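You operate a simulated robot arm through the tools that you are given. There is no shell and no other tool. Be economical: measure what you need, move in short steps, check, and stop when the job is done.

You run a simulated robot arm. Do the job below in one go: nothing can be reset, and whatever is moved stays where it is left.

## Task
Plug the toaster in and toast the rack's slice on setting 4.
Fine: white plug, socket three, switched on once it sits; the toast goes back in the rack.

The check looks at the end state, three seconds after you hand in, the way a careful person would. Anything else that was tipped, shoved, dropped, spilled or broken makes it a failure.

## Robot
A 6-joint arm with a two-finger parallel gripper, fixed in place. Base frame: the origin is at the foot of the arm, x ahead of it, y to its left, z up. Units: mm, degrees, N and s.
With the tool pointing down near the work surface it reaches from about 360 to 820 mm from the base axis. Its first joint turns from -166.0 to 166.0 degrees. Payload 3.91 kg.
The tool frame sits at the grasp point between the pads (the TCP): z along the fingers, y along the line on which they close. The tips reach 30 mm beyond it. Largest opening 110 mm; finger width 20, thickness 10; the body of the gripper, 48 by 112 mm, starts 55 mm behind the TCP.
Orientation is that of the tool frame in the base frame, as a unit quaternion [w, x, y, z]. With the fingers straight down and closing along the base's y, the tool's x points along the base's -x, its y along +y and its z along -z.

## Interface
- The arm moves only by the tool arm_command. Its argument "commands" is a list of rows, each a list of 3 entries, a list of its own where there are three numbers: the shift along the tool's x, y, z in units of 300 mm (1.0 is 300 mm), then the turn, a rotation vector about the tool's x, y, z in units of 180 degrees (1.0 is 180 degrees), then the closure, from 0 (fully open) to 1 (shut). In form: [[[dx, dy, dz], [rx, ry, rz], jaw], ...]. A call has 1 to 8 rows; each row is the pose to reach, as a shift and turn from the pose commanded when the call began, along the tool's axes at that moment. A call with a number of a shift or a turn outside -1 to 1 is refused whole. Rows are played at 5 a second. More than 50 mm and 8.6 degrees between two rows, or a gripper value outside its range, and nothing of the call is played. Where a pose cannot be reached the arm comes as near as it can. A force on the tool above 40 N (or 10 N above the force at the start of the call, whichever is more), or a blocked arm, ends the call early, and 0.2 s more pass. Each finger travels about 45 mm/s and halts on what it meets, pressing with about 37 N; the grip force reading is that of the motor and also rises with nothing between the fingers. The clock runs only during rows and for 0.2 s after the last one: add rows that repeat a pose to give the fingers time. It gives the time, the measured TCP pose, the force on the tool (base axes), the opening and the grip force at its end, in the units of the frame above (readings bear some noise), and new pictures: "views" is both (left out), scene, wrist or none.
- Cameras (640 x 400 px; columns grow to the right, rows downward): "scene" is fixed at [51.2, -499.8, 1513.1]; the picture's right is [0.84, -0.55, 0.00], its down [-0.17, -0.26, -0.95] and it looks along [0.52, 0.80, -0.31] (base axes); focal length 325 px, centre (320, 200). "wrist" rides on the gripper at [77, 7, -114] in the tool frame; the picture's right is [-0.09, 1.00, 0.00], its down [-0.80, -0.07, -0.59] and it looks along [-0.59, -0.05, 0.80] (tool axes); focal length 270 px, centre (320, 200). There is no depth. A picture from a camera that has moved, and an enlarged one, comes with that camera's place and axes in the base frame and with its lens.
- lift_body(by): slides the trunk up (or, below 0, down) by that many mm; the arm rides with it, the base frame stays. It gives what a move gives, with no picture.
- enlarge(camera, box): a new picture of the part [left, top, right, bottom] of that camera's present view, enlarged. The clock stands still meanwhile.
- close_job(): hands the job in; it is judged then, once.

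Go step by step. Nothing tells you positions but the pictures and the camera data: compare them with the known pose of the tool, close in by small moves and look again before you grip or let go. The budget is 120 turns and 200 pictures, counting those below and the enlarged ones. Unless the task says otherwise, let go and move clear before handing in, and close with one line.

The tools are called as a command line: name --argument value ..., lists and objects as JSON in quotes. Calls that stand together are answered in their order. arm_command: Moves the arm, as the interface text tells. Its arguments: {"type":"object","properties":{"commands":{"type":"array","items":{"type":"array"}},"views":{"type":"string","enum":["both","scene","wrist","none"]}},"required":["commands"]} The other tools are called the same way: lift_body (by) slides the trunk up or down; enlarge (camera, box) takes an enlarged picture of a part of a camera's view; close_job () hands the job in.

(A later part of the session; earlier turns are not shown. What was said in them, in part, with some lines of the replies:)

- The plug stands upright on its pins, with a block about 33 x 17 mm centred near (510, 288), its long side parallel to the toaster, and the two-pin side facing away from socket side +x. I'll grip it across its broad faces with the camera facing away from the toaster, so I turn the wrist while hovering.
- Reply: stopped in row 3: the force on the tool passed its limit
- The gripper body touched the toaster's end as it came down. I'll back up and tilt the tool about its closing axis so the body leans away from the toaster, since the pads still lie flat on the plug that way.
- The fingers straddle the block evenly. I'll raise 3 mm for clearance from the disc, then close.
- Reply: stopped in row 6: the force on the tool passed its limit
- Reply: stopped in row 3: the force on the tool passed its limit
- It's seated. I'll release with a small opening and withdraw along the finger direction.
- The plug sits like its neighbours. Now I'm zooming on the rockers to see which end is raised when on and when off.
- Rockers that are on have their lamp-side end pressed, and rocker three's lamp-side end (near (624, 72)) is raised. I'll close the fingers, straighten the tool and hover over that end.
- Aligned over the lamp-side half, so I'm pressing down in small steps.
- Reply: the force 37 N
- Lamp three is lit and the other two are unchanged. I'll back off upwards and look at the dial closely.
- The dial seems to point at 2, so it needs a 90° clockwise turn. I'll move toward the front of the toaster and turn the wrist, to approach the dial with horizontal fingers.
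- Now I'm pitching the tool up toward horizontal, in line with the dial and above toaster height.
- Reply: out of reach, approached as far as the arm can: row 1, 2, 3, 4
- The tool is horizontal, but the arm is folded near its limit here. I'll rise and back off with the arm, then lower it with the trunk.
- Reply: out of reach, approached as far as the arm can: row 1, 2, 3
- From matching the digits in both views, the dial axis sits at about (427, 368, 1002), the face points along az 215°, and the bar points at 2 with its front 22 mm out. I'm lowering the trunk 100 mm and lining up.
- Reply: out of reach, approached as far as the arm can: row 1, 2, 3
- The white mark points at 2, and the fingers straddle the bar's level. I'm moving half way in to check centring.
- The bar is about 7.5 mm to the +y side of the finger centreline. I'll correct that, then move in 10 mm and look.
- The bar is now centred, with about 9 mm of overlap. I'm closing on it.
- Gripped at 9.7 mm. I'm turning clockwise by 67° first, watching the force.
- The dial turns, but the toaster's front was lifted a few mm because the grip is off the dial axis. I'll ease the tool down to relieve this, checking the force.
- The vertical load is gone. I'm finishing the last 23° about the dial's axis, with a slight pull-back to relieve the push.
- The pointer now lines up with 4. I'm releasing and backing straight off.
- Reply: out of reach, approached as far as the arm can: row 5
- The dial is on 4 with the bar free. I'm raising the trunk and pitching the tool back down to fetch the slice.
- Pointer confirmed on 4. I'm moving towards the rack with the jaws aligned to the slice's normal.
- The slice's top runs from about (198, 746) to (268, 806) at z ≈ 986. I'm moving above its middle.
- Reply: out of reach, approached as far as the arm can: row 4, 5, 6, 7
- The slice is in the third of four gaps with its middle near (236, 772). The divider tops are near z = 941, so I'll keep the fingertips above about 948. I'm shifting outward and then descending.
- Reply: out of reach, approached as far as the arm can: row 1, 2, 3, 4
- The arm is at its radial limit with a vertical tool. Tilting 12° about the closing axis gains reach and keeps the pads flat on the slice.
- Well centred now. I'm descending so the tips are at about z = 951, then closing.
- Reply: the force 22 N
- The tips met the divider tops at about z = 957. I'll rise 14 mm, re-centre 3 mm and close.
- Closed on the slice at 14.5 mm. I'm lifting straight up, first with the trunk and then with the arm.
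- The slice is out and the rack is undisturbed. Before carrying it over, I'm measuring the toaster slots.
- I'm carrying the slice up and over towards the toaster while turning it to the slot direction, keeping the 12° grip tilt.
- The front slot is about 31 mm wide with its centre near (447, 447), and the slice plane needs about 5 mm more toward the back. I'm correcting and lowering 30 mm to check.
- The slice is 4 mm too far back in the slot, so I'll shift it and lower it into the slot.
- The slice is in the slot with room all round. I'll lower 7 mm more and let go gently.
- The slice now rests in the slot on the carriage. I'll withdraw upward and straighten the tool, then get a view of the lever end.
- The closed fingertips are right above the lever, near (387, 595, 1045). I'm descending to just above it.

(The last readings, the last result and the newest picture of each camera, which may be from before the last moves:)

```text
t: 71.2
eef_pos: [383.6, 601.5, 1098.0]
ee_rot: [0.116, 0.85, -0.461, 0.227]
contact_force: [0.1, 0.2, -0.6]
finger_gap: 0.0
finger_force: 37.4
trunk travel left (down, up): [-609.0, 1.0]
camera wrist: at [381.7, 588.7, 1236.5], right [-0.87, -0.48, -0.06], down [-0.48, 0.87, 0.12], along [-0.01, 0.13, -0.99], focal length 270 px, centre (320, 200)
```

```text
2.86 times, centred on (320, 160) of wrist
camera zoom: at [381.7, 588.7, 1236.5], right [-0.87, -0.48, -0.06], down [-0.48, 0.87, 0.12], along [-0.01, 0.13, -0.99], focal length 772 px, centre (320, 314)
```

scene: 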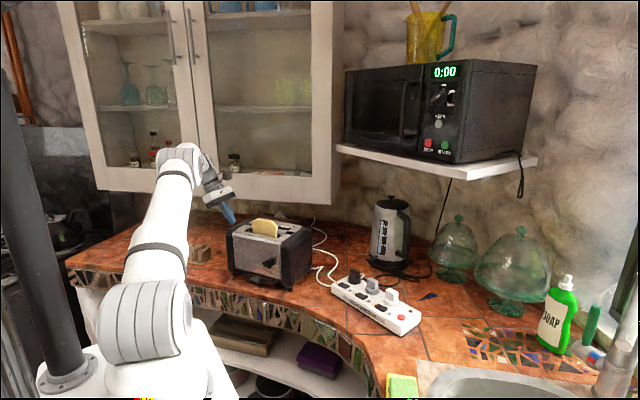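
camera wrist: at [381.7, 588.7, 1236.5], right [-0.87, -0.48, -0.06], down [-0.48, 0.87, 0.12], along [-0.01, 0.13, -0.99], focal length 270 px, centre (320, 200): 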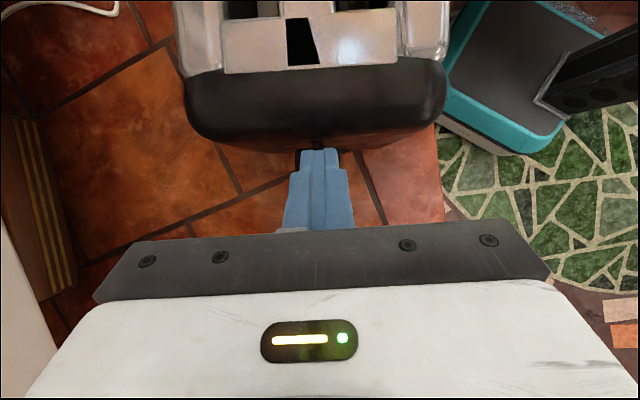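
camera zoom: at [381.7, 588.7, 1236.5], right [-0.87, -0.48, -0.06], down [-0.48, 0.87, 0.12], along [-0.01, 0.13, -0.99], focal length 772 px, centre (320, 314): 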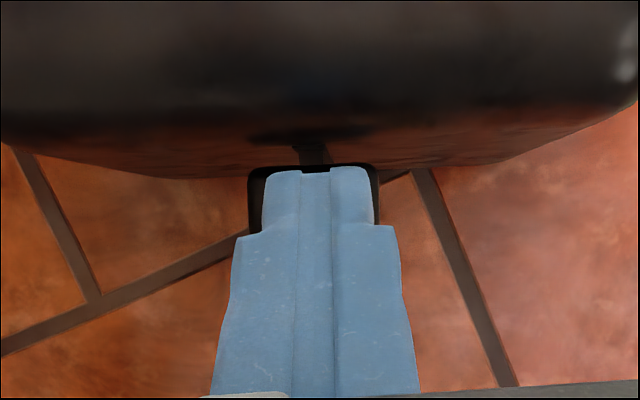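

The lever knob is visible all round the fingertip, so the alignment is good. I'm pressing down.

arm_command --commands '[[[-0.02, 0, 0.0346], [0, 0, 0], 1], [[-0.0333, 0, 0.0577], [0, 0, 0], 1], [[-0.0467, 0, 0.0808], [0, 0, 0], 1], [[-0.06, 0, 0.1039], [0, 0, 0], 1], [[-0.0733, 0, 0.127], [0, 0, 0], 1], [[-0.0867, 0, 0.1501], [0, 0, 0], 1], [[-0.1, 0, 0.1732], [0, 0, 0], 1], [[-0.1133, 0, 0.1963], [0, 0, 0], 1]]' --views "wrist"

enlarge --camera "scene" --box '[180, 170, 300, 270]'

```text
t: 73.0
eef_pos: [382.6, 603.7, 1030.1]
ee_rot: [0.116, 0.85, -0.461, 0.228]
contact_force: [1.0, 0.5, 2.8]
finger_gap: 0.2
finger_force: 37.4
trunk travel left (down, up): [-609.0, 1.0]
camera wrist: at [382.3, 590.1, 1169.0], right [-0.87, -0.48, -0.06], down [-0.48, 0.87, 0.12], along [-0.01, 0.13, -0.99], focal length 270 px, centre (320, 200)
```

wrist: 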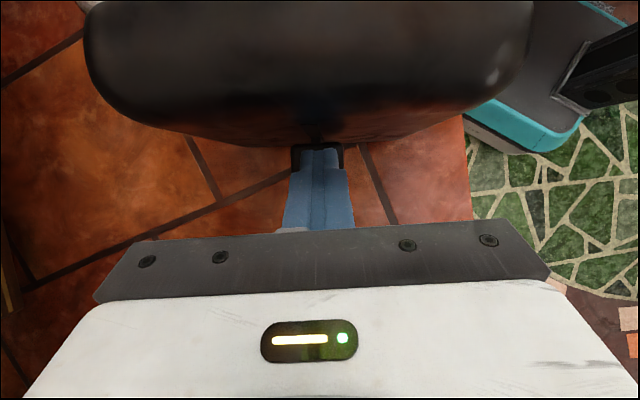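

```text
4.00 times, centred on (240, 220) of scene
camera zoom: at [51.2, -499.8, 1513.1], right [0.84, -0.55, 0.0], down [-0.17, -0.26, -0.95], along [0.52, 0.8, -0.31], focal length 1300 px, centre (640, 120)
```

zoom: 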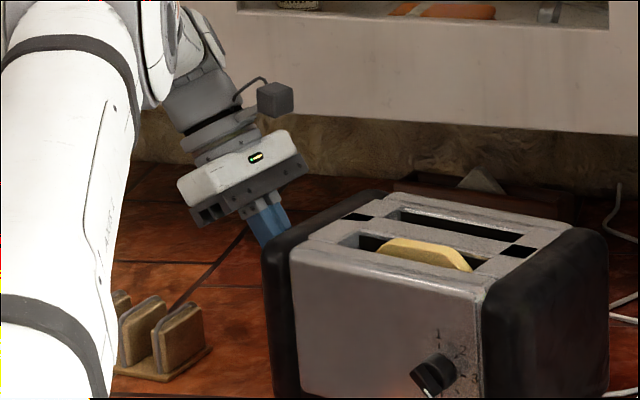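

The slice is going down with the lever. I'm continuing until it hits the stop.

arm_command --commands '[[[-0.01, 0, 0.0173], [0, 0, 0], 1], [[-0.02, 0, 0.0346], [0, 0, 0], 1], [[-0.03, 0, 0.052], [0, 0, 0], 1], [[-0.04, 0, 0.0693], [0, 0, 0], 1], [[-0.05, 0, 0.0866], [0, 0, 0], 1], [[-0.06, 0, 0.104], [0, 0, 0], 1], [[-0.07, 0, 0.1212], [0, 0, 0], 1]]' --views "wrist"

enlarge --camera "scene" --box '[180, 170, 300, 270]'

```text
t: 73.9
eef_pos: [383.2, 604.4, 1019.9]
ee_rot: [0.109, 0.85, -0.463, 0.228]
contact_force: [-1.4, -2.8, 19.5]
finger_gap: 0.3
finger_force: 37.1
trunk travel left (down, up): [-609.0, 1.0]
stopped in row 4: the force on the tool passed its limit (the readings are from after the stop); the commanded pose is now the measured one
camera wrist: at [381.2, 590.5, 1158.5], right [-0.87, -0.48, -0.07], down [-0.49, 0.86, 0.13], along [0.0, 0.15, -0.99], focal length 270 px, centre (320, 200)
```

wrist: 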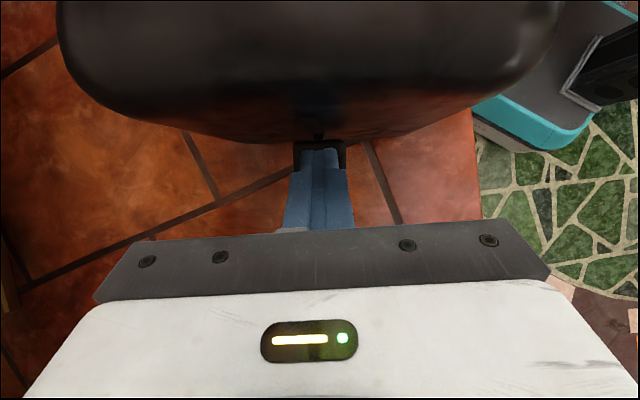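

```text
4.00 times, centred on (240, 220) of scene
camera zoom: at [51.2, -499.8, 1513.1], right [0.84, -0.55, 0.0], down [-0.17, -0.26, -0.95], along [0.52, 0.8, -0.31], focal length 1300 px, centre (640, 120)
```

zoom: 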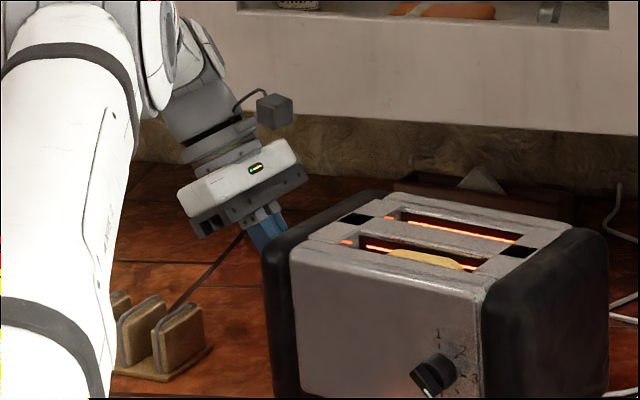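

The elements are glowing, so the lever has latched. I'm backing off upward and clear of the lever.

arm_command --commands '[[[0.05, 0, -0.0866], [0, 0, 0], 1], [[0.1, 0, -0.173], [0, 0, 0], 1], [[0.16, 0, -0.277], [0, 0, 0], 1], [[0.22, 0, -0.381], [0, 0, 0], 1], [[0.29, 0, -0.502], [0, 0, 0], 1]]' --views "none"

enlarge --camera "scene" --box '[200, 190, 320, 290]'

```text
t: 75.1
eef_pos: [383.6, 602.6, 1190.1]
ee_rot: [0.112, 0.85, -0.463, 0.228]
contact_force: [0.9, 0.8, 0.3]
finger_gap: 0.1
finger_force: 36.9
trunk travel left (down, up): [-609.0, 1.0]
```

```text
4.00 times, centred on (260, 240) of scene
camera zoom: at [51.2, -499.8, 1513.1], right [0.84, -0.55, 0.0], down [-0.17, -0.26, -0.95], along [0.52, 0.8, -0.31], focal length 1300 px, centre (560, 40)
```

zoom: 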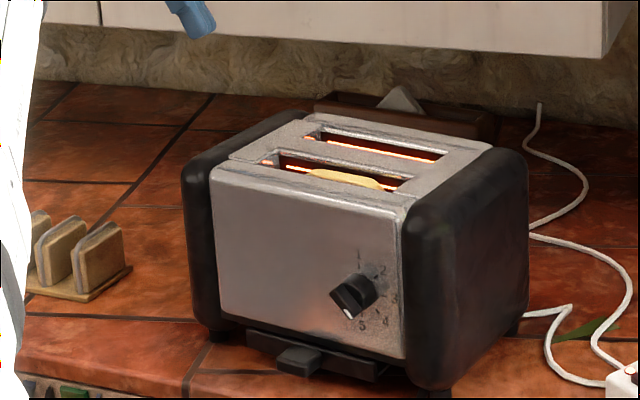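

arm_command --commands '[[[0.1, 0.02, 0.0], [0, -0.035, 0], 0.9], [[0.2, 0.042, 0.02], [0, -0.08, 0], 0.8], [[0.3, 0.064, 0.055], [0, -0.12, 0], 0.7], [[0.39, 0.085, 0.09], [0, -0.16, 0], 0.65], [[0.48, 0.106, 0.13], [0, -0.2, 0], 0.6], [[0.563, 0.127, 0.171], [0, -0.235, 0], 0.6], [[0.563, 0.127, 0.171], [0, -0.235, 0], 0.6]]' --views "none"

arm_command --commands '[[[0, 0, 0], [0, 0, 0], 0.6], [[0, 0, 0], [0, 0, 0], 0.6], [[0, 0, 0], [0, 0, 0], 0.6], [[0, 0, 0], [0, 0, 0], 0.6], [[0, 0, 0], [0, 0, 0], 0.6], [[0, 0, 0], [0, 0, 0], 0.6], [[0, 0, 0], [0, 0, 0], 0.6], [[0, 0, 0], [0, 0, 0], 0.6]]' --views "scene"

```text
t: 76.7
eef_pos: [444.8, 437.2, 1228.0]
ee_rot: [-0.064, 0.875, -0.471, -0.094]
contact_force: [0.5, -0.7, 0.1]
finger_gap: 44.0
finger_force: 0.1
trunk travel left (down, up): [-609.0, 1.0]
```

```text
t: 78.5
eef_pos: [444.3, 437.5, 1228.3]
ee_rot: [-0.064, 0.875, -0.471, -0.093]
contact_force: [0.0, 0.3, 0.0]
finger_gap: 44.0
finger_force: 0.0
trunk travel left (down, up): [-609.0, 1.0]
```

scene: 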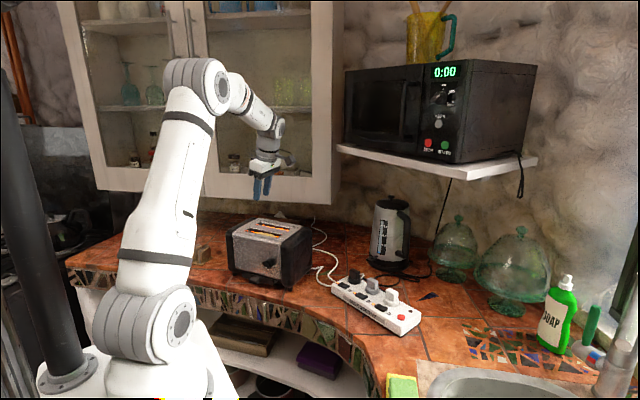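

It's toasting, so I'm waiting.

arm_command --commands '[[[0, 0, 0], [0, 0, 0], 0.6], [[0, 0, 0], [0, 0, 0], 0.6], [[0, 0, 0], [0, 0, 0], 0.6], [[0, 0, 0], [0, 0, 0], 0.6], [[0, 0, 0], [0, 0, 0], 0.6], [[0, 0, 0], [0, 0, 0], 0.6], [[0, 0, 0], [0, 0, 0], 0.6], [[0, 0, 0], [0, 0, 0], 0.6]]' --views "none"

arm_command --commands '[[[0, 0, 0], [0, 0, 0], 0.6], [[0, 0, 0], [0, 0, 0], 0.6], [[0, 0, 0], [0, 0, 0], 0.6], [[0, 0, 0], [0, 0, 0], 0.6], [[0, 0, 0], [0, 0, 0], 0.6], [[0, 0, 0], [0, 0, 0], 0.6], [[0, 0, 0], [0, 0, 0], 0.6], [[0, 0, 0], [0, 0, 0], 0.6]]' --views "none"

arm_command --commands '[[[0, 0, 0], [0, 0, 0], 0.6], [[0, 0, 0], [0, 0, 0], 0.6], [[0, 0, 0], [0, 0, 0], 0.6], [[0, 0, 0], [0, 0, 0], 0.6], [[0, 0, 0], [0, 0, 0], 0.6], [[0, 0, 0], [0, 0, 0], 0.6], [[0, 0, 0], [0, 0, 0], 0.6], [[0, 0, 0], [0, 0, 0], 0.6]]' --views "scene"

```text
t: 80.3
eef_pos: [445.8, 437.1, 1228.6]
ee_rot: [-0.063, 0.875, -0.472, -0.094]
contact_force: [-0.3, -0.5, 0.2]
finger_gap: 44.0
finger_force: 0.0
trunk travel left (down, up): [-609.0, 1.0]
```

```text
t: 82.1
eef_pos: [445.3, 437.1, 1228.4]
ee_rot: [-0.064, 0.874, -0.472, -0.094]
contact_force: [-0.5, -0.5, 0.2]
finger_gap: 44.1
finger_force: 0.0
trunk travel left (down, up): [-609.0, 1.0]
```

```text
t: 83.9
eef_pos: [444.3, 436.8, 1228.0]
ee_rot: [-0.063, 0.875, -0.472, -0.094]
contact_force: [-0.5, -0.3, 0.2]
finger_gap: 43.8
finger_force: 0.0
trunk travel left (down, up): [-609.0, 1.0]
```

scene: 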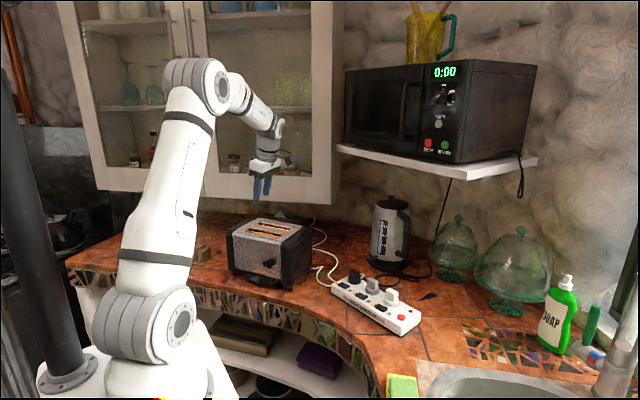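

Still glowing, so I'll keep waiting.

arm_command --commands '[[[0, 0, 0], [0, 0, 0], 0.6], [[0, 0, 0], [0, 0, 0], 0.6], [[0, 0, 0], [0, 0, 0], 0.6], [[0, 0, 0], [0, 0, 0], 0.6], [[0, 0, 0], [0, 0, 0], 0.6], [[0, 0, 0], [0, 0, 0], 0.6], [[0, 0, 0], [0, 0, 0], 0.6], [[0, 0, 0], [0, 0, 0], 0.6]]' --views "none"

arm_command --commands '[[[0, 0, 0], [0, 0, 0], 0.6], [[0, 0, 0], [0, 0, 0], 0.6], [[0, 0, 0], [0, 0, 0], 0.6], [[0, 0, 0], [0, 0, 0], 0.6], [[0, 0, 0], [0, 0, 0], 0.6], [[0, 0, 0], [0, 0, 0], 0.6], [[0, 0, 0], [0, 0, 0], 0.6], [[0, 0, 0], [0, 0, 0], 0.6]]' --views "none"

arm_command --commands '[[[0, 0, 0], [0, 0, 0], 0.6], [[0, 0, 0], [0, 0, 0], 0.6], [[0, 0, 0], [0, 0, 0], 0.6], [[0, 0, 0], [0, 0, 0], 0.6], [[0, 0, 0], [0, 0, 0], 0.6], [[0, 0, 0], [0, 0, 0], 0.6], [[0, 0, 0], [0, 0, 0], 0.6], [[0, 0, 0], [0, 0, 0], 0.6]]' --views "none"

arm_command --commands '[[[0, 0, 0], [0, 0, 0], 0.6], [[0, 0, 0], [0, 0, 0], 0.6], [[0, 0, 0], [0, 0, 0], 0.6], [[0, 0, 0], [0, 0, 0], 0.6], [[0, 0, 0], [0, 0, 0], 0.6], [[0, 0, 0], [0, 0, 0], 0.6], [[0, 0, 0], [0, 0, 0], 0.6], [[0, 0, 0], [0, 0, 0], 0.6]]' --views "none"

enlarge --camera "scene" --box '[200, 170, 440, 340]'

```text
t: 85.7
eef_pos: [444.7, 435.9, 1227.4]
ee_rot: [-0.063, 0.875, -0.471, -0.094]
contact_force: [0.9, 0.6, -1.0]
finger_gap: 43.9
finger_force: 0.0
trunk travel left (down, up): [-609.0, 1.0]
```

```text
t: 87.5
eef_pos: [445.4, 437.2, 1227.6]
ee_rot: [-0.063, 0.875, -0.471, -0.093]
contact_force: [0.7, 0.2, 0.7]
finger_gap: 44.1
finger_force: 0.1
trunk travel left (down, up): [-609.0, 1.0]
```

```text
t: 89.3
eef_pos: [445.2, 437.3, 1227.3]
ee_rot: [-0.063, 0.875, -0.471, -0.094]
contact_force: [-0.8, -0.1, 0.4]
finger_gap: 43.9
finger_force: 0.1
trunk travel left (down, up): [-609.0, 1.0]
```

```text
t: 91.1
eef_pos: [444.7, 437.7, 1229.0]
ee_rot: [-0.063, 0.875, -0.472, -0.093]
contact_force: [0.1, -0.6, -0.2]
finger_gap: 44.0
finger_force: 0.0
trunk travel left (down, up): [-609.0, 1.0]
```

```text
2.35 times, centred on (320, 255) of scene
camera zoom: at [51.2, -499.8, 1513.1], right [0.84, -0.55, 0.0], down [-0.17, -0.26, -0.95], along [0.52, 0.8, -0.31], focal length 765 px, centre (320, 71)
```

zoom: 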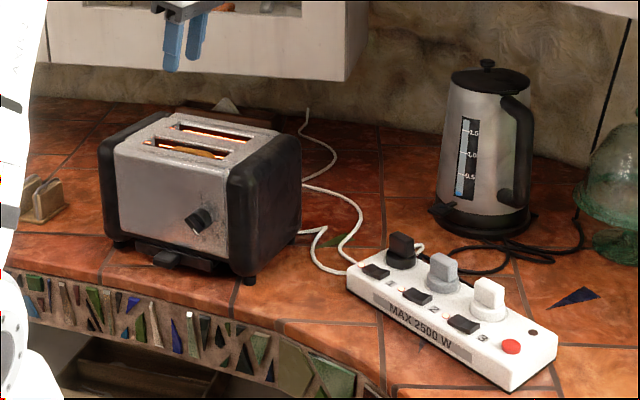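

Still toasting, and the slice is browning. I'll wait further.

arm_command --commands '[[[0, 0, 0], [0, 0, 0], 0.6], [[0, 0, 0], [0, 0, 0], 0.6], [[0, 0, 0], [0, 0, 0], 0.6], [[0, 0, 0], [0, 0, 0], 0.6], [[0, 0, 0], [0, 0, 0], 0.6], [[0, 0, 0], [0, 0, 0], 0.6], [[0, 0, 0], [0, 0, 0], 0.6], [[0, 0, 0], [0, 0, 0], 0.6]]' --views "none"

arm_command --commands '[[[0, 0, 0], [0, 0, 0], 0.6], [[0, 0, 0], [0, 0, 0], 0.6], [[0, 0, 0], [0, 0, 0], 0.6], [[0, 0, 0], [0, 0, 0], 0.6], [[0, 0, 0], [0, 0, 0], 0.6], [[0, 0, 0], [0, 0, 0], 0.6], [[0, 0, 0], [0, 0, 0], 0.6], [[0, 0, 0], [0, 0, 0], 0.6]]' --views "none"

arm_command --commands '[[[0, 0, 0], [0, 0, 0], 0.6], [[0, 0, 0], [0, 0, 0], 0.6], [[0, 0, 0], [0, 0, 0], 0.6], [[0, 0, 0], [0, 0, 0], 0.6], [[0, 0, 0], [0, 0, 0], 0.6], [[0, 0, 0], [0, 0, 0], 0.6], [[0, 0, 0], [0, 0, 0], 0.6], [[0, 0, 0], [0, 0, 0], 0.6]]' --views "none"

arm_command --commands '[[[0, 0, 0], [0, 0, 0], 0.6], [[0, 0, 0], [0, 0, 0], 0.6], [[0, 0, 0], [0, 0, 0], 0.6], [[0, 0, 0], [0, 0, 0], 0.6], [[0, 0, 0], [0, 0, 0], 0.6], [[0, 0, 0], [0, 0, 0], 0.6], [[0, 0, 0], [0, 0, 0], 0.6], [[0, 0, 0], [0, 0, 0], 0.6]]' --views "none"

enlarge --camera "scene" --box '[210, 190, 330, 290]'

```text
t: 92.9
eef_pos: [444.6, 437.9, 1228.4]
ee_rot: [-0.063, 0.875, -0.471, -0.094]
contact_force: [-0.7, 0.8, -0.2]
finger_gap: 44.0
finger_force: 0.0
trunk travel left (down, up): [-609.0, 1.0]
```

```text
t: 94.7
eef_pos: [444.9, 436.8, 1226.2]
ee_rot: [-0.063, 0.874, -0.472, -0.094]
contact_force: [-0.1, 0.2, 0.6]
finger_gap: 43.8
finger_force: 0.0
trunk travel left (down, up): [-609.0, 1.0]
```

```text
t: 96.5
eef_pos: [445.7, 437.0, 1226.4]
ee_rot: [-0.063, 0.874, -0.472, -0.093]
contact_force: [1.0, -0.4, -0.3]
finger_gap: 43.9
finger_force: 0.0
trunk travel left (down, up): [-609.0, 1.0]
```

```text
t: 98.3
eef_pos: [444.7, 436.8, 1227.3]
ee_rot: [-0.063, 0.874, -0.472, -0.094]
contact_force: [-0.1, -0.6, -0.1]
finger_gap: 44.2
finger_force: 0.1
trunk travel left (down, up): [-609.0, 1.0]
```

```text
4.00 times, centred on (270, 240) of scene
camera zoom: at [51.2, -499.8, 1513.1], right [0.84, -0.55, 0.0], down [-0.17, -0.26, -0.95], along [0.52, 0.8, -0.31], focal length 1300 px, centre (520, 40)
```

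zoom: 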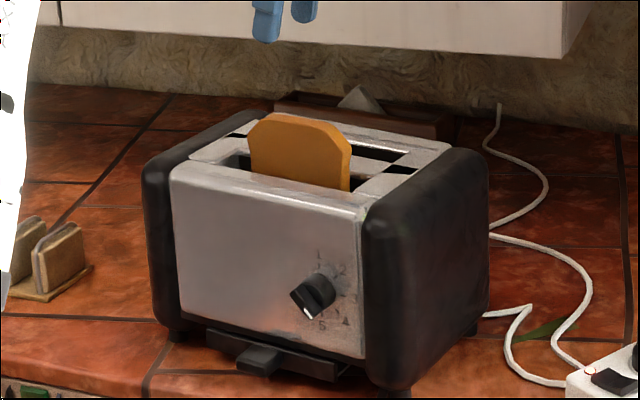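

The toast has popped, golden brown. I'm checking its place relative to the fingers.

arm_command --commands '[[[0.0142, 0.0, 0.065], [0, 0, 0], 0.6], [[0.0284, 0.0, 0.13], [0, 0, 0], 0.6]]' --views "wrist"

enlarge --camera "wrist" --box '[220, 0, 420, 230]'

```text
t: 98.9
eef_pos: [444.9, 436.9, 1185.7]
ee_rot: [-0.063, 0.875, -0.471, -0.093]
contact_force: [0.0, 0.5, 0.4]
finger_gap: 44.1
finger_force: 0.1
trunk travel left (down, up): [-609.0, 1.0]
camera wrist: at [493.2, 348.7, 1281.5], right [-0.88, -0.47, 0.0], down [-0.31, 0.57, 0.76], along [-0.36, 0.67, -0.65], focal length 270 px, centre (320, 200)
```

wrist: 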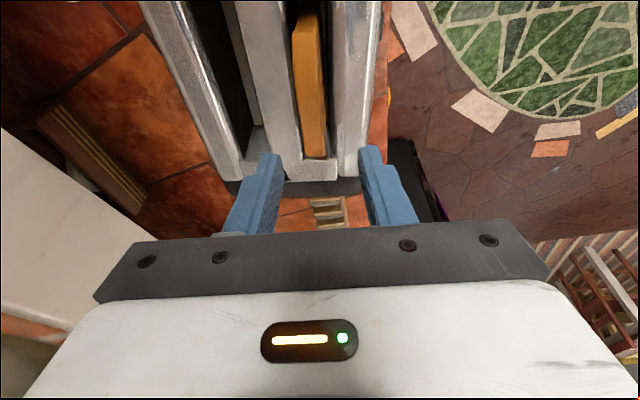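

```text
1.74 times, centred on (320, 115) of wrist
camera zoom: at [493.2, 348.7, 1281.5], right [-0.88, -0.47, 0.0], down [-0.31, 0.57, 0.76], along [-0.36, 0.67, -0.65], focal length 470 px, centre (320, 348)
```

zoom: 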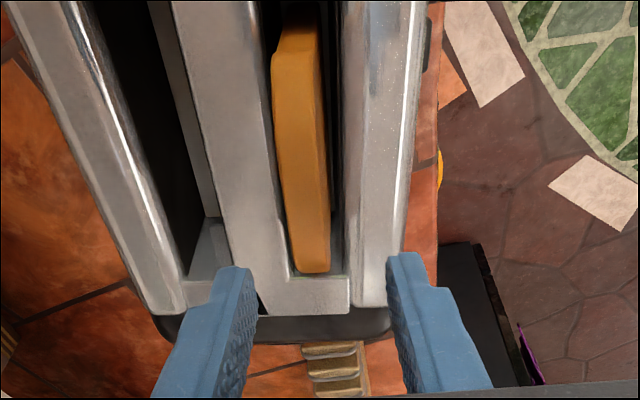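

The toast's top is near (448, 446, 1097), slightly rotated from the tool. I'm aligning and lowering to just above it.

arm_command --commands '[[[0.005, -0.02, 0.05], [0.0024, 0, 0.0108], 0.6], [[0.018, -0.02, 0.11], [0.0024, 0, 0.0108], 0.65], [[0.029, -0.02, 0.166], [0.0024, 0, 0.0108], 0.68], [[0.029, -0.02, 0.166], [0.0024, 0, 0.0108], 0.68]]' --views "wrist"

enlarge --camera "wrist" --box '[220, 0, 420, 230]'

enlarge --camera "scene" --box '[220, 190, 320, 260]'

```text
t: 99.9
eef_pos: [449.9, 442.2, 1136.9]
ee_rot: [-0.065, 0.866, -0.486, -0.093]
contact_force: [-0.3, 0.0, -0.2]
finger_gap: 35.1
finger_force: 0.0
trunk travel left (down, up): [-609.0, 1.0]
camera wrist: at [495.3, 352.9, 1231.7], right [-0.9, -0.44, 0.0], down [-0.29, 0.58, 0.76], along [-0.34, 0.68, -0.65], focal length 270 px, centre (320, 200)
```

wrist: 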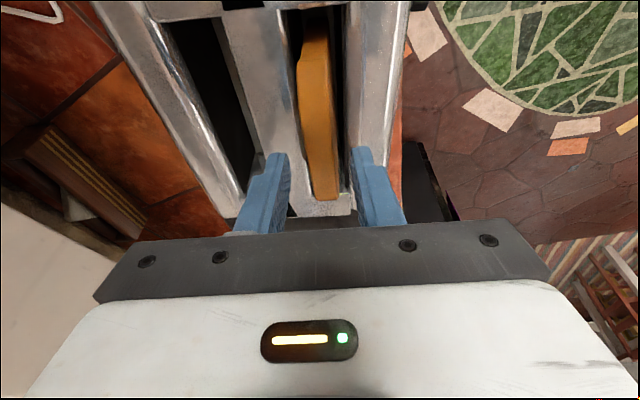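

```text
1.74 times, centred on (320, 115) of wrist
camera zoom: at [495.3, 352.9, 1231.7], right [-0.9, -0.44, 0.0], down [-0.29, 0.58, 0.76], along [-0.34, 0.68, -0.65], focal length 470 px, centre (320, 348)
```

zoom: 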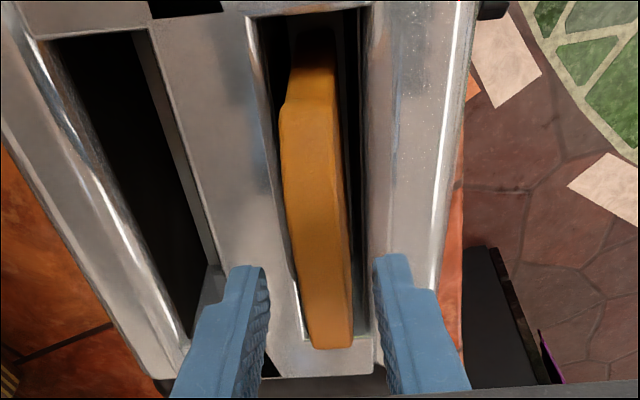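

```text
5.71 times, centred on (270, 225) of scene
camera zoom: at [51.2, -499.8, 1513.1], right [0.84, -0.55, 0.0], down [-0.17, -0.26, -0.95], along [0.52, 0.8, -0.31], focal length 1858 px, centre (606, 57)
```

zoom: 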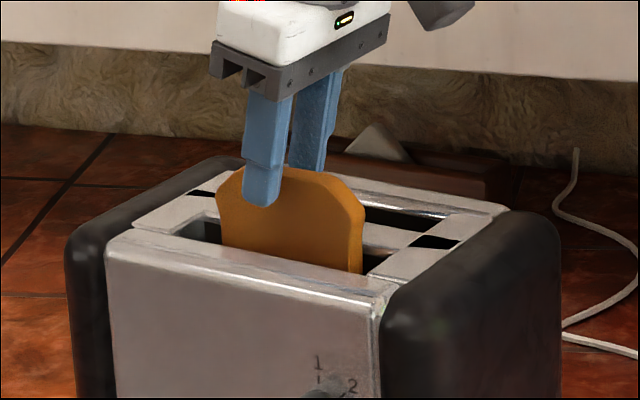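

Centred. I'm descending the last 25 mm and gripping.

arm_command --commands '[[[0.009, 0, 0.041], [0, 0, 0], 0.68], [[0.0178, 0, 0.0814], [0, 0, 0], 0.68], [[0.0178, 0, 0.0814], [0, 0, 0], 0.8], [[0.0178, 0, 0.0814], [0, 0, 0], 0.9], [[0.0178, 0, 0.0814], [0, 0, 0], 1], [[0.0178, 0, 0.0814], [0, 0, 0], 1], [[0.0178, 0, 0.0814], [0, 0, 0], 1]]' --views "none"

enlarge --camera "scene" --box '[220, 190, 320, 260]'

```text
t: 101.5
eef_pos: [450.4, 444.4, 1111.6]
ee_rot: [-0.065, 0.866, -0.487, -0.093]
contact_force: [-0.2, 0.2, 0.8]
finger_gap: 14.5
finger_force: 8.2
trunk travel left (down, up): [-609.0, 1.0]
```

```text
5.71 times, centred on (270, 225) of scene
camera zoom: at [51.2, -499.8, 1513.1], right [0.84, -0.55, 0.0], down [-0.17, -0.26, -0.95], along [0.52, 0.8, -0.31], focal length 1858 px, centre (606, 57)
```

zoom: 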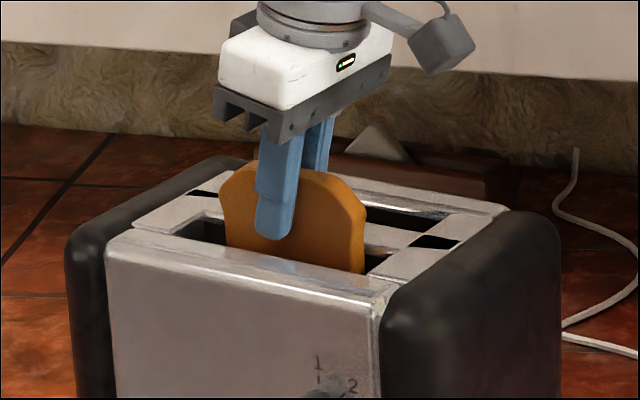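

Toast gripped, and I'm lifting it straight out.

arm_command --commands '[[[-0.018, 0, -0.081], [0, 0, 0], 1], [[-0.036, 0, -0.163], [0, 0, 0], 1], [[-0.054, 0, -0.245], [0, 0, 0], 1], [[-0.071, 0, -0.326], [0, 0, 0], 1]]' --views "wrist"

enlarge --camera "scene" --box '[210, 160, 330, 260]'

```text
t: 102.5
eef_pos: [446.2, 440.0, 1213.4]
ee_rot: [-0.065, 0.866, -0.486, -0.094]
contact_force: [0.8, -0.1, -0.6]
finger_gap: 14.6
finger_force: 7.5
trunk travel left (down, up): [-609.0, 1.0]
camera wrist: at [491.5, 350.1, 1307.5], right [-0.9, -0.44, 0.0], down [-0.29, 0.58, 0.76], along [-0.34, 0.68, -0.65], focal length 270 px, centre (320, 200)
```

wrist: 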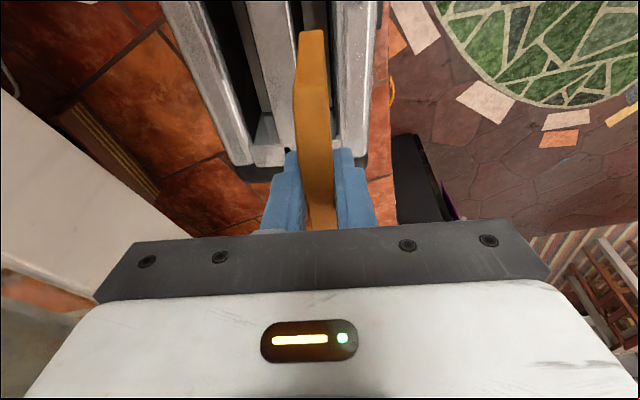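

```text
4.00 times, centred on (270, 210) of scene
camera zoom: at [51.2, -499.8, 1513.1], right [0.84, -0.55, 0.0], down [-0.17, -0.26, -0.95], along [0.52, 0.8, -0.31], focal length 1300 px, centre (520, 160)
```

zoom: 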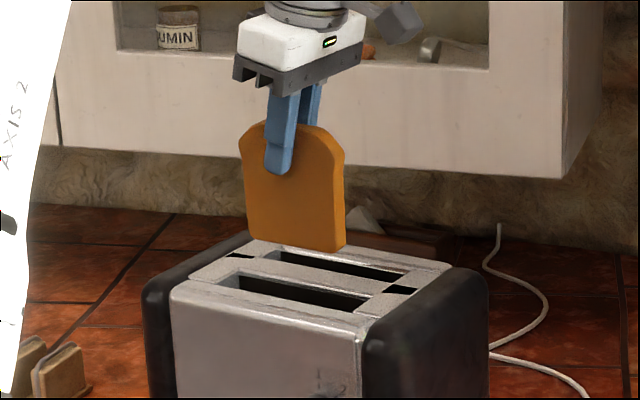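

I'm carrying the toast back to the rack along the reverse path.

arm_command --commands '[[[-0.117, 0.0035, 0.027], [0.0036, 0, 0.0163], 1], [[-0.233, 0.007, 0.054], [0.0071, 0, 0.0326], 1], [[-0.35, 0.0105, 0.0815], [0.0107, 0, 0.0489], 1], [[-0.467, 0.014, 0.109], [0.0142, 0, 0.0651], 1], [[-0.583, 0.0175, 0.136], [0.0178, 0, 0.0814], 1], [[-0.7, 0.021, 0.163], [0.0213, 0, 0.0977], 1], [[-0.7, 0.021, 0.163], [0.0213, 0, 0.0977], 1]]' --views "none"

arm_command --commands '[[[-0.09, 0.03, 0.02], [0.0096, 0, 0.0439], 1], [[-0.18, 0.06, 0.04], [0.0191, 0, 0.0878], 1], [[-0.27, 0.09, 0.06], [0.0287, 0, 0.1316], 1], [[-0.36, 0.12, 0.08], [0.0383, 0, 0.1755], 1], [[-0.45, 0.16, 0.1], [0.0478, 0, 0.2194], 1], [[-0.523, 0.191, 0.114], [0.0574, 0, 0.2633], 1], [[-0.497, 0.191, 0.24], [0.0669, 0, 0.307], 1], [[-0.466, 0.191, 0.375], [0.0765, 0, 0.351], 1]]' --views "both"

enlarge --camera "wrist" --box '[180, 0, 420, 200]'

enlarge --camera "scene" --box '[150, 180, 250, 270]'

```text
t: 104.1
eef_pos: [331.1, 621.8, 1212.3]
ee_rot: [-0.079, 0.779, -0.617, -0.086]
contact_force: [0.1, -0.5, 0.0]
finger_gap: 14.6
finger_force: 8.5
trunk travel left (down, up): [-609.0, 1.0]
```

```text
t: 105.9
eef_pos: [240.2, 768.8, 1131.1]
ee_rot: [0.109, -0.326, 0.938, 0.043]
contact_force: [0.1, 0.3, 0.4]
finger_gap: 14.5
finger_force: 8.7
out of reach, approached as far as the arm can: row 6
trunk travel left (down, up): [-609.0, 1.0]
camera wrist: at [156.8, 710.8, 1224.9], right [-0.55, 0.83, 0.03], down [0.55, 0.34, 0.77], along [0.63, 0.44, -0.64], focal length 270 px, centre (320, 200)
```

scene: 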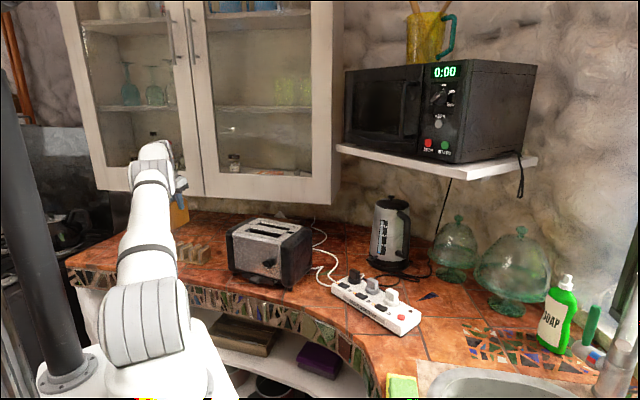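
wrist: 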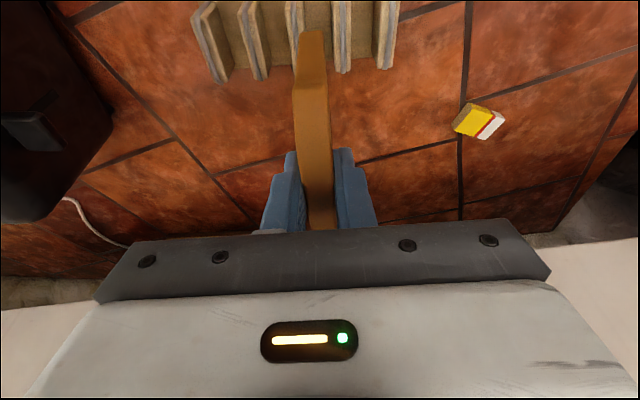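

```text
2.00 times, centred on (300, 100) of wrist
camera zoom: at [156.8, 710.8, 1224.9], right [-0.55, 0.83, 0.03], down [0.55, 0.34, 0.77], along [0.63, 0.44, -0.64], focal length 541 px, centre (360, 400)
```

zoom: 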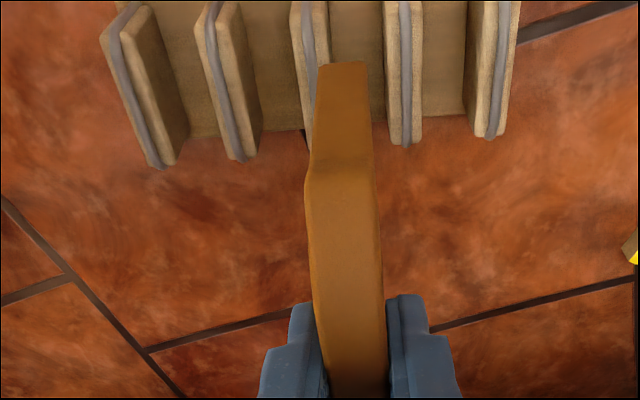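

```text
4.44 times, centred on (200, 225) of scene
camera zoom: at [51.2, -499.8, 1513.1], right [0.84, -0.55, 0.0], down [-0.17, -0.26, -0.95], along [0.52, 0.8, -0.31], focal length 1445 px, centre (853, 89)
```

zoom: 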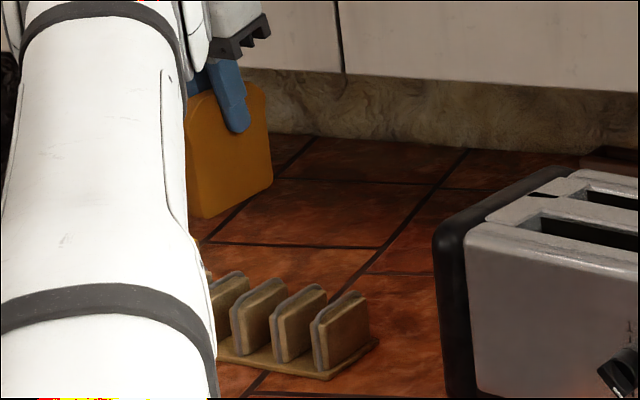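

I'm lining the toast up with the third gap (about 4 mm sideways and 4 mm back), then lowering to just above the dividers.

arm_command --commands '[[[0.013, 0.0133, 0], [0, 0, 0], 1], [[0.024, 0.0133, 0.048], [0, 0, 0], 1], [[0.036, 0.0133, 0.096], [0, 0, 0], 1], [[0.047, 0.0133, 0.144], [0, 0, 0], 1], [[0.058, 0.0133, 0.192], [0, 0, 0], 1], [[0.058, 0.0133, 0.192], [0, 0, 0], 1]]' --views "wrist"

enlarge --camera "wrist" --box '[220, 0, 420, 160]'

enlarge --camera "scene" --box '[160, 200, 230, 270]'

```text
t: 107.3
eef_pos: [232.3, 768.9, 1072.6]
ee_rot: [0.11, -0.328, 0.937, 0.044]
contact_force: [0.2, 0.0, -0.7]
finger_gap: 14.5
finger_force: 8.1
trunk travel left (down, up): [-609.0, 1.0]
camera wrist: at [149.6, 710.9, 1167.0], right [-0.55, 0.83, 0.03], down [0.55, 0.34, 0.77], along [0.63, 0.44, -0.64], focal length 270 px, centre (320, 200)
```

wrist: 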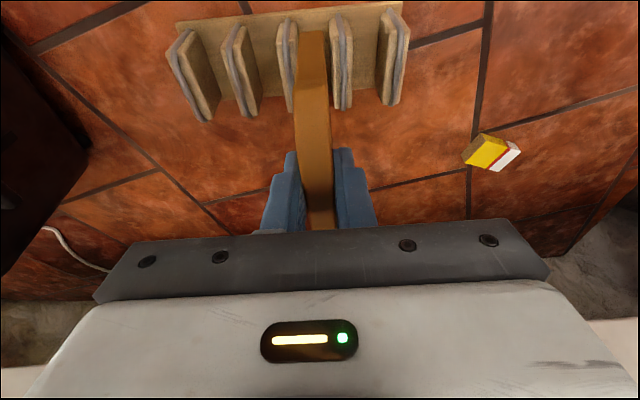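

```text
2.50 times, centred on (320, 80) of wrist
camera zoom: at [149.6, 710.9, 1167.0], right [-0.55, 0.83, 0.03], down [0.55, 0.34, 0.77], along [0.63, 0.44, -0.64], focal length 676 px, centre (320, 500)
```

zoom: 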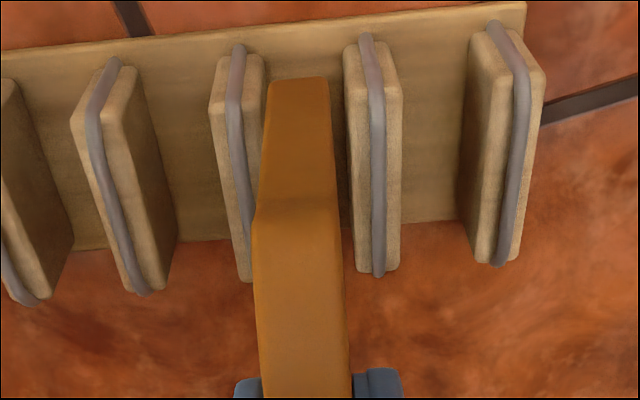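

```text
5.71 times, centred on (195, 235) of scene
camera zoom: at [51.2, -499.8, 1513.1], right [0.84, -0.55, 0.0], down [-0.17, -0.26, -0.95], along [0.52, 0.8, -0.31], focal length 1858 px, centre (1034, 0)
```

zoom: 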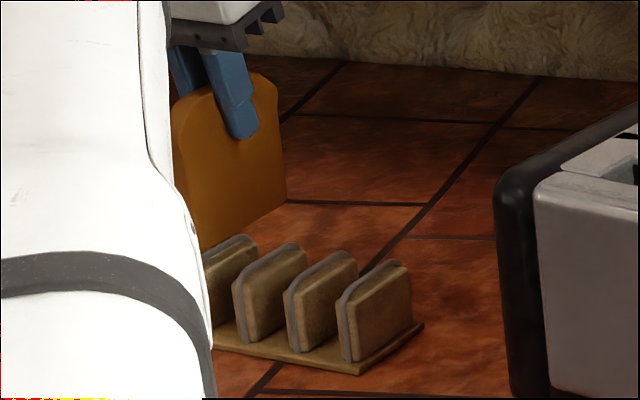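

The toast is nearly centred over the gap, about 1.5 mm left. I'll correct and lower slowly into it.

arm_command --commands '[[[0.0, 0.005, 0], [0, 0, 0], 1], [[0.006, 0.005, 0.026], [0, 0, 0], 1], [[0.012, 0.005, 0.052], [0, 0, 0], 1], [[0.018, 0.005, 0.078], [0, 0, 0], 1], [[0.024, 0.005, 0.104], [0, 0, 0], 1], [[0.03, 0.005, 0.13], [0, 0, 0], 1]]' --views "wrist"

enlarge --camera "wrist" --box '[220, 0, 420, 160]'

enlarge --camera "scene" --box '[160, 200, 230, 270]'

```text
t: 108.7
eef_pos: [232.7, 769.9, 1032.8]
ee_rot: [0.109, -0.328, 0.937, 0.043]
contact_force: [-0.1, 0.0, -0.9]
finger_gap: 14.8
finger_force: 7.8
trunk travel left (down, up): [-609.0, 1.0]
camera wrist: at [149.9, 712.0, 1127.2], right [-0.55, 0.83, 0.03], down [0.55, 0.34, 0.77], along [0.63, 0.44, -0.64], focal length 270 px, centre (320, 200)
```

wrist: 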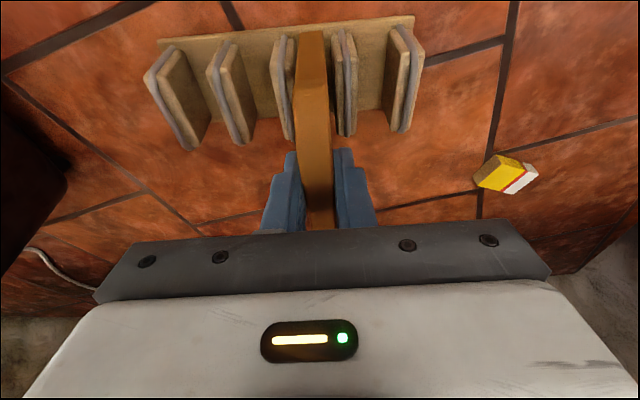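

```text
2.50 times, centred on (320, 80) of wrist
camera zoom: at [149.9, 712.0, 1127.2], right [-0.55, 0.83, 0.03], down [0.55, 0.34, 0.77], along [0.63, 0.44, -0.64], focal length 676 px, centre (320, 500)
```

zoom: 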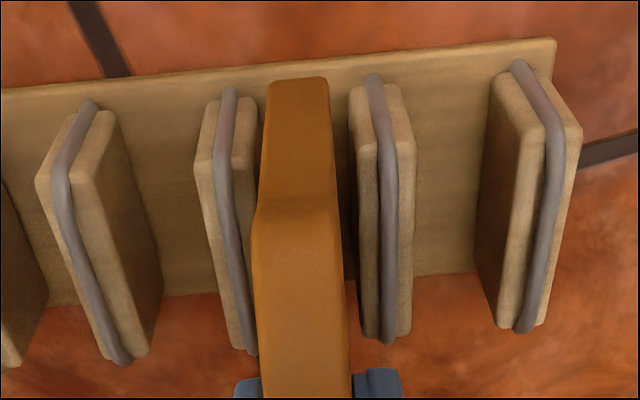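

```text
5.71 times, centred on (195, 235) of scene
camera zoom: at [51.2, -499.8, 1513.1], right [0.84, -0.55, 0.0], down [-0.17, -0.26, -0.95], along [0.52, 0.8, -0.31], focal length 1858 px, centre (1034, 0)
```

zoom: 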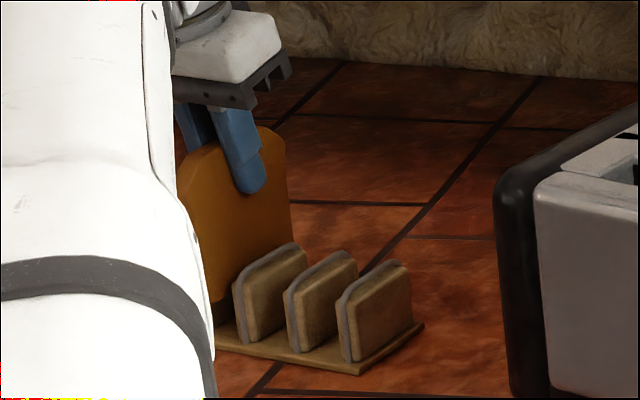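

It's in the gap with no force. I'm continuing down until it rests.

arm_command --commands '[[[0.0037, 0.001, 0.016], [0, 0, 0], 1], [[0.0075, 0.001, 0.0325], [0, 0, 0], 1], [[0.0112, 0.001, 0.0487], [0, 0, 0], 1], [[0.015, 0.001, 0.065], [0, 0, 0], 1], [[0.018, 0.001, 0.078], [0, 0, 0], 1], [[0.021, 0.001, 0.091], [0, 0, 0], 1], [[0.0232, 0.001, 0.1007], [0, 0, 0], 1]]' --views "wrist"

enlarge --camera "scene" --box '[160, 200, 230, 270]'

```text
t: 110.3
eef_pos: [232.1, 772.4, 1002.2]
ee_rot: [0.11, -0.327, 0.937, 0.043]
contact_force: [-0.1, 0.1, -0.2]
finger_gap: 14.6
finger_force: 7.8
trunk travel left (down, up): [-609.0, 1.0]
camera wrist: at [148.7, 713.8, 1096.2], right [-0.55, 0.83, 0.03], down [0.55, 0.34, 0.77], along [0.63, 0.44, -0.64], focal length 270 px, centre (320, 200)
```

wrist: 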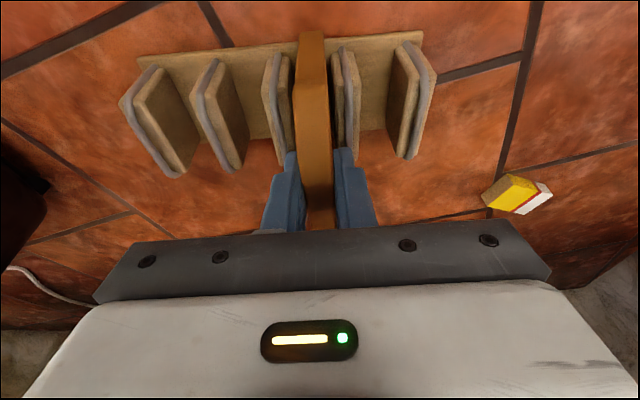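

```text
5.71 times, centred on (195, 235) of scene
camera zoom: at [51.2, -499.8, 1513.1], right [0.84, -0.55, 0.0], down [-0.17, -0.26, -0.95], along [0.52, 0.8, -0.31], focal length 1858 px, centre (1034, 0)
```

zoom: 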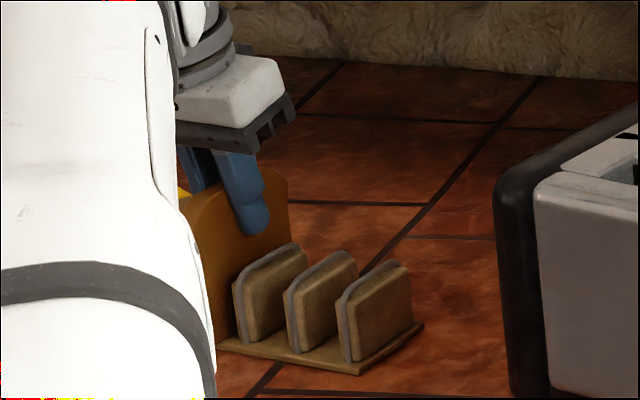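

It's at the original height, so I'll ease down a few more mm and then release.

arm_command --commands '[[[0.0015, 0, 0.0065], [0, 0, 0], 1], [[0.003, 0, 0.013], [0, 0, 0], 1], [[0.0045, 0, 0.0195], [0, 0, 0], 1]]' --views "none"

arm_command --commands '[[[0, 0, 0], [0, 0, 0], 0.85], [[0, 0, 0], [0, 0, 0], 0.8], [[0, 0, 0], [0, 0, 0], 0.75], [[0, 0, 0], [0, 0, 0], 0.75]]' --views "wrist"

enlarge --camera "scene" --box '[160, 200, 230, 270]'

```text
t: 111.1
eef_pos: [232.5, 770.5, 998.1]
ee_rot: [0.11, -0.329, 0.937, 0.044]
contact_force: [-1.0, 0.4, 7.0]
finger_gap: 14.8
finger_force: 7.5
trunk travel left (down, up): [-609.0, 1.0]
```

```text
t: 112.1
eef_pos: [231.7, 771.6, 996.4]
ee_rot: [0.11, -0.327, 0.937, 0.044]
contact_force: [-0.6, 0.3, 0.5]
finger_gap: 27.6
finger_force: 0.0
trunk travel left (down, up): [-609.0, 1.0]
camera wrist: at [150.3, 713.6, 1090.4], right [-0.55, 0.83, 0.03], down [0.55, 0.34, 0.77], along [0.63, 0.44, -0.64], focal length 270 px, centre (320, 200)
```

wrist: 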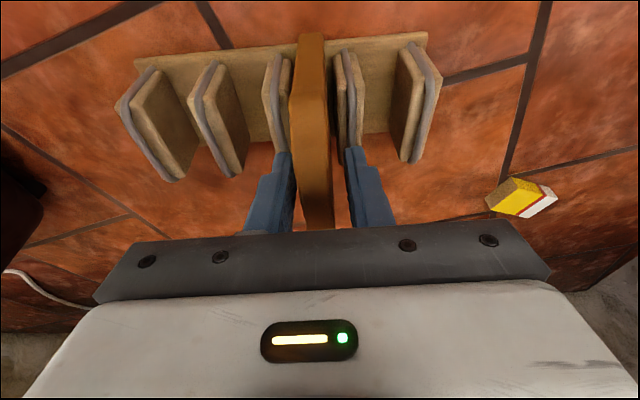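

```text
5.71 times, centred on (195, 235) of scene
camera zoom: at [51.2, -499.8, 1513.1], right [0.84, -0.55, 0.0], down [-0.17, -0.26, -0.95], along [0.52, 0.8, -0.31], focal length 1858 px, centre (1034, 0)
```

zoom: 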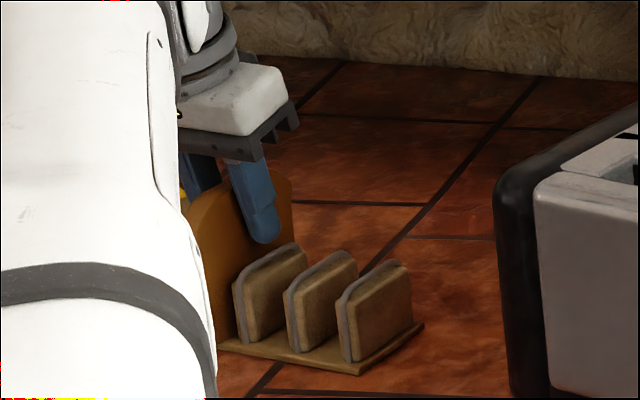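

The toast rests in its gap. I'll open a little more and withdraw straight up.

arm_command --commands '[[[0, -0.008, 0], [0, 0, 0], 0.68], [[0, -0.008, 0], [0, 0, 0], 0.65], [[-0.02, -0.008, -0.085], [0, 0, 0], 0.65], [[-0.05, -0.008, -0.215], [0, 0, 0], 0.65], [[-0.08, -0.008, -0.35], [0, 0, 0], 0.65]]' --views "wrist"

```text
t: 113.3
eef_pos: [234.8, 766.9, 1103.6]
ee_rot: [0.111, -0.328, 0.937, 0.044]
contact_force: [-0.3, -0.3, -0.2]
finger_gap: 38.3
finger_force: 0.0
trunk travel left (down, up): [-609.0, 1.0]
camera wrist: at [152.5, 709.1, 1198.5], right [-0.55, 0.83, 0.03], down [0.55, 0.34, 0.77], along [0.63, 0.44, -0.64], focal length 270 px, centre (320, 200)
```

wrist: 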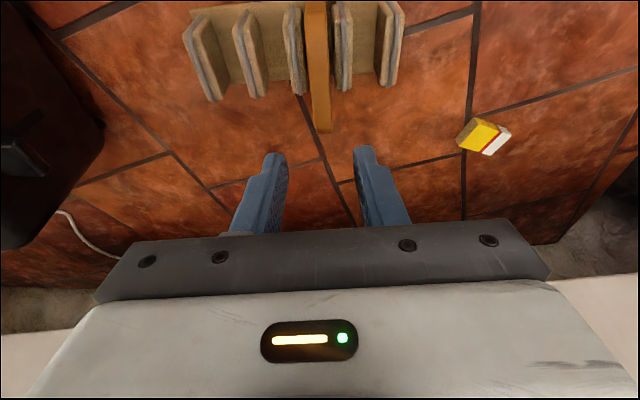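

The toast stands in the rack. I'm retracting for a final check of the whole scene.

arm_command --commands '[[[0.1, -0.04, -0.06], [0, 0, 0], 0.65], [[0.2, -0.12, -0.12], [0, 0, 0], 0.65], [[0.3, -0.24, -0.18], [0, 0, 0], 0.65], [[0.4, -0.36, -0.22], [0, 0, 0], 0.65], [[0.5, -0.48, -0.25], [0, 0, 0], 0.65]]' --views "both"

enlarge --camera "scene" --box '[150, 195, 440, 345]'

enlarge --camera "scene" --box '[145, 205, 245, 285]'

```text
refused: row 3 steps farther than a row can; nothing moved
```

```text
2.21 times, centred on (295, 270) of scene
camera zoom: at [51.2, -499.8, 1513.1], right [0.84, -0.55, 0.0], down [-0.17, -0.26, -0.95], along [0.52, 0.8, -0.31], focal length 717 px, centre (375, 46)
```

zoom: 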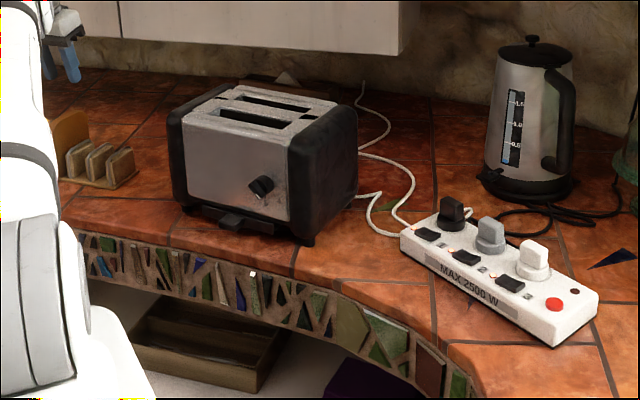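

```text
5.00 times, centred on (195, 245) of scene
camera zoom: at [51.2, -499.8, 1513.1], right [0.84, -0.55, 0.0], down [-0.17, -0.26, -0.95], along [0.52, 0.8, -0.31], focal length 1625 px, centre (945, -25)
```

zoom: 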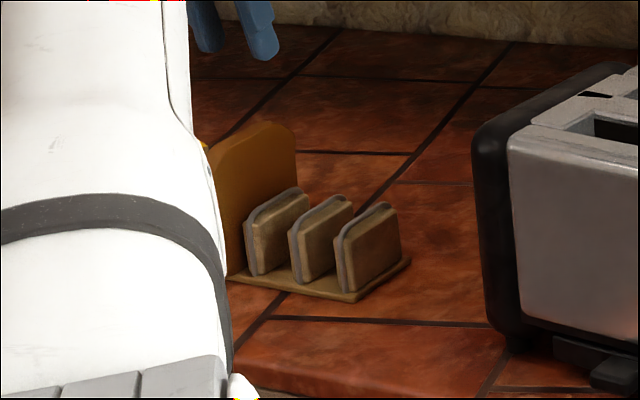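

The toast is back in the rack and nothing else has been disturbed. I'll make the retreat in smaller steps and check the strip's lamps.

arm_command --commands '[[[0.06, -0.03, -0.06], [0, 0, 0], 0.65], [[0.14, -0.1, -0.12], [0, 0, 0], 0.65], [[0.22, -0.18, -0.17], [0, 0, 0], 0.65], [[0.3, -0.26, -0.21], [0, 0, 0], 0.65], [[0.38, -0.34, -0.24], [0, 0, 0], 0.65]]' --views "scene"

enlarge --camera "scene" --box '[320, 260, 430, 340]'

```text
t: 114.5
eef_pos: [200.3, 606.0, 1146.5]
ee_rot: [0.111, -0.328, 0.937, 0.043]
contact_force: [0.7, 0.3, 0.4]
finger_gap: 38.2
finger_force: 0.1
trunk travel left (down, up): [-609.0, 1.0]
```

scene: 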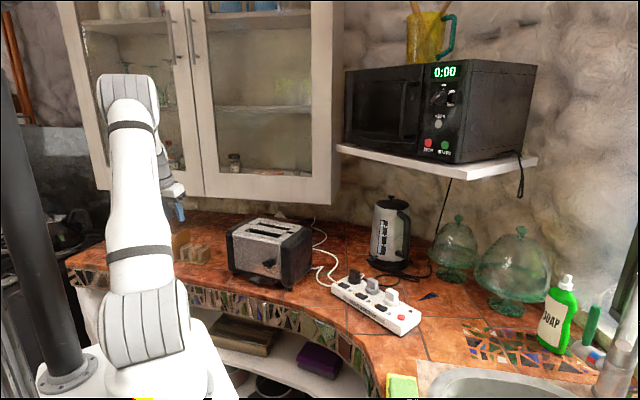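

```text
5.00 times, centred on (375, 300) of scene
camera zoom: at [51.2, -499.8, 1513.1], right [0.84, -0.55, 0.0], down [-0.17, -0.26, -0.95], along [0.52, 0.8, -0.31], focal length 1625 px, centre (45, -300)
```

zoom: 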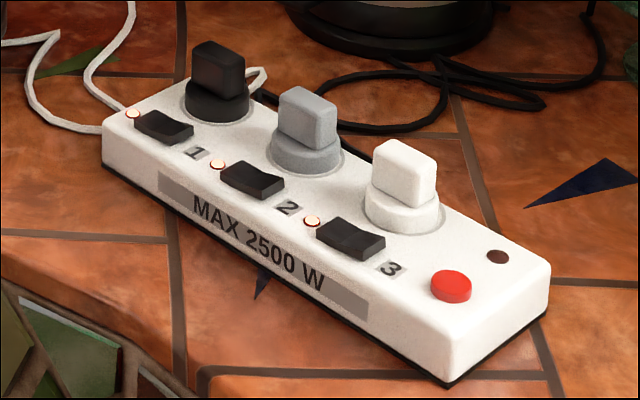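

The white plug sits in socket three with its lamp lit, the dial is on 4, and the toast is back in the rack. The arm is clear, so I'm handing in.

close_job

```text
The job is handed in.
```

The toaster is plugged into socket three and switched on, and the slice was toasted on setting 4 and put back in the rack; while I turned the dial, the toaster's front lifted a few mm and it ended up about 3–4 mm from where it started.
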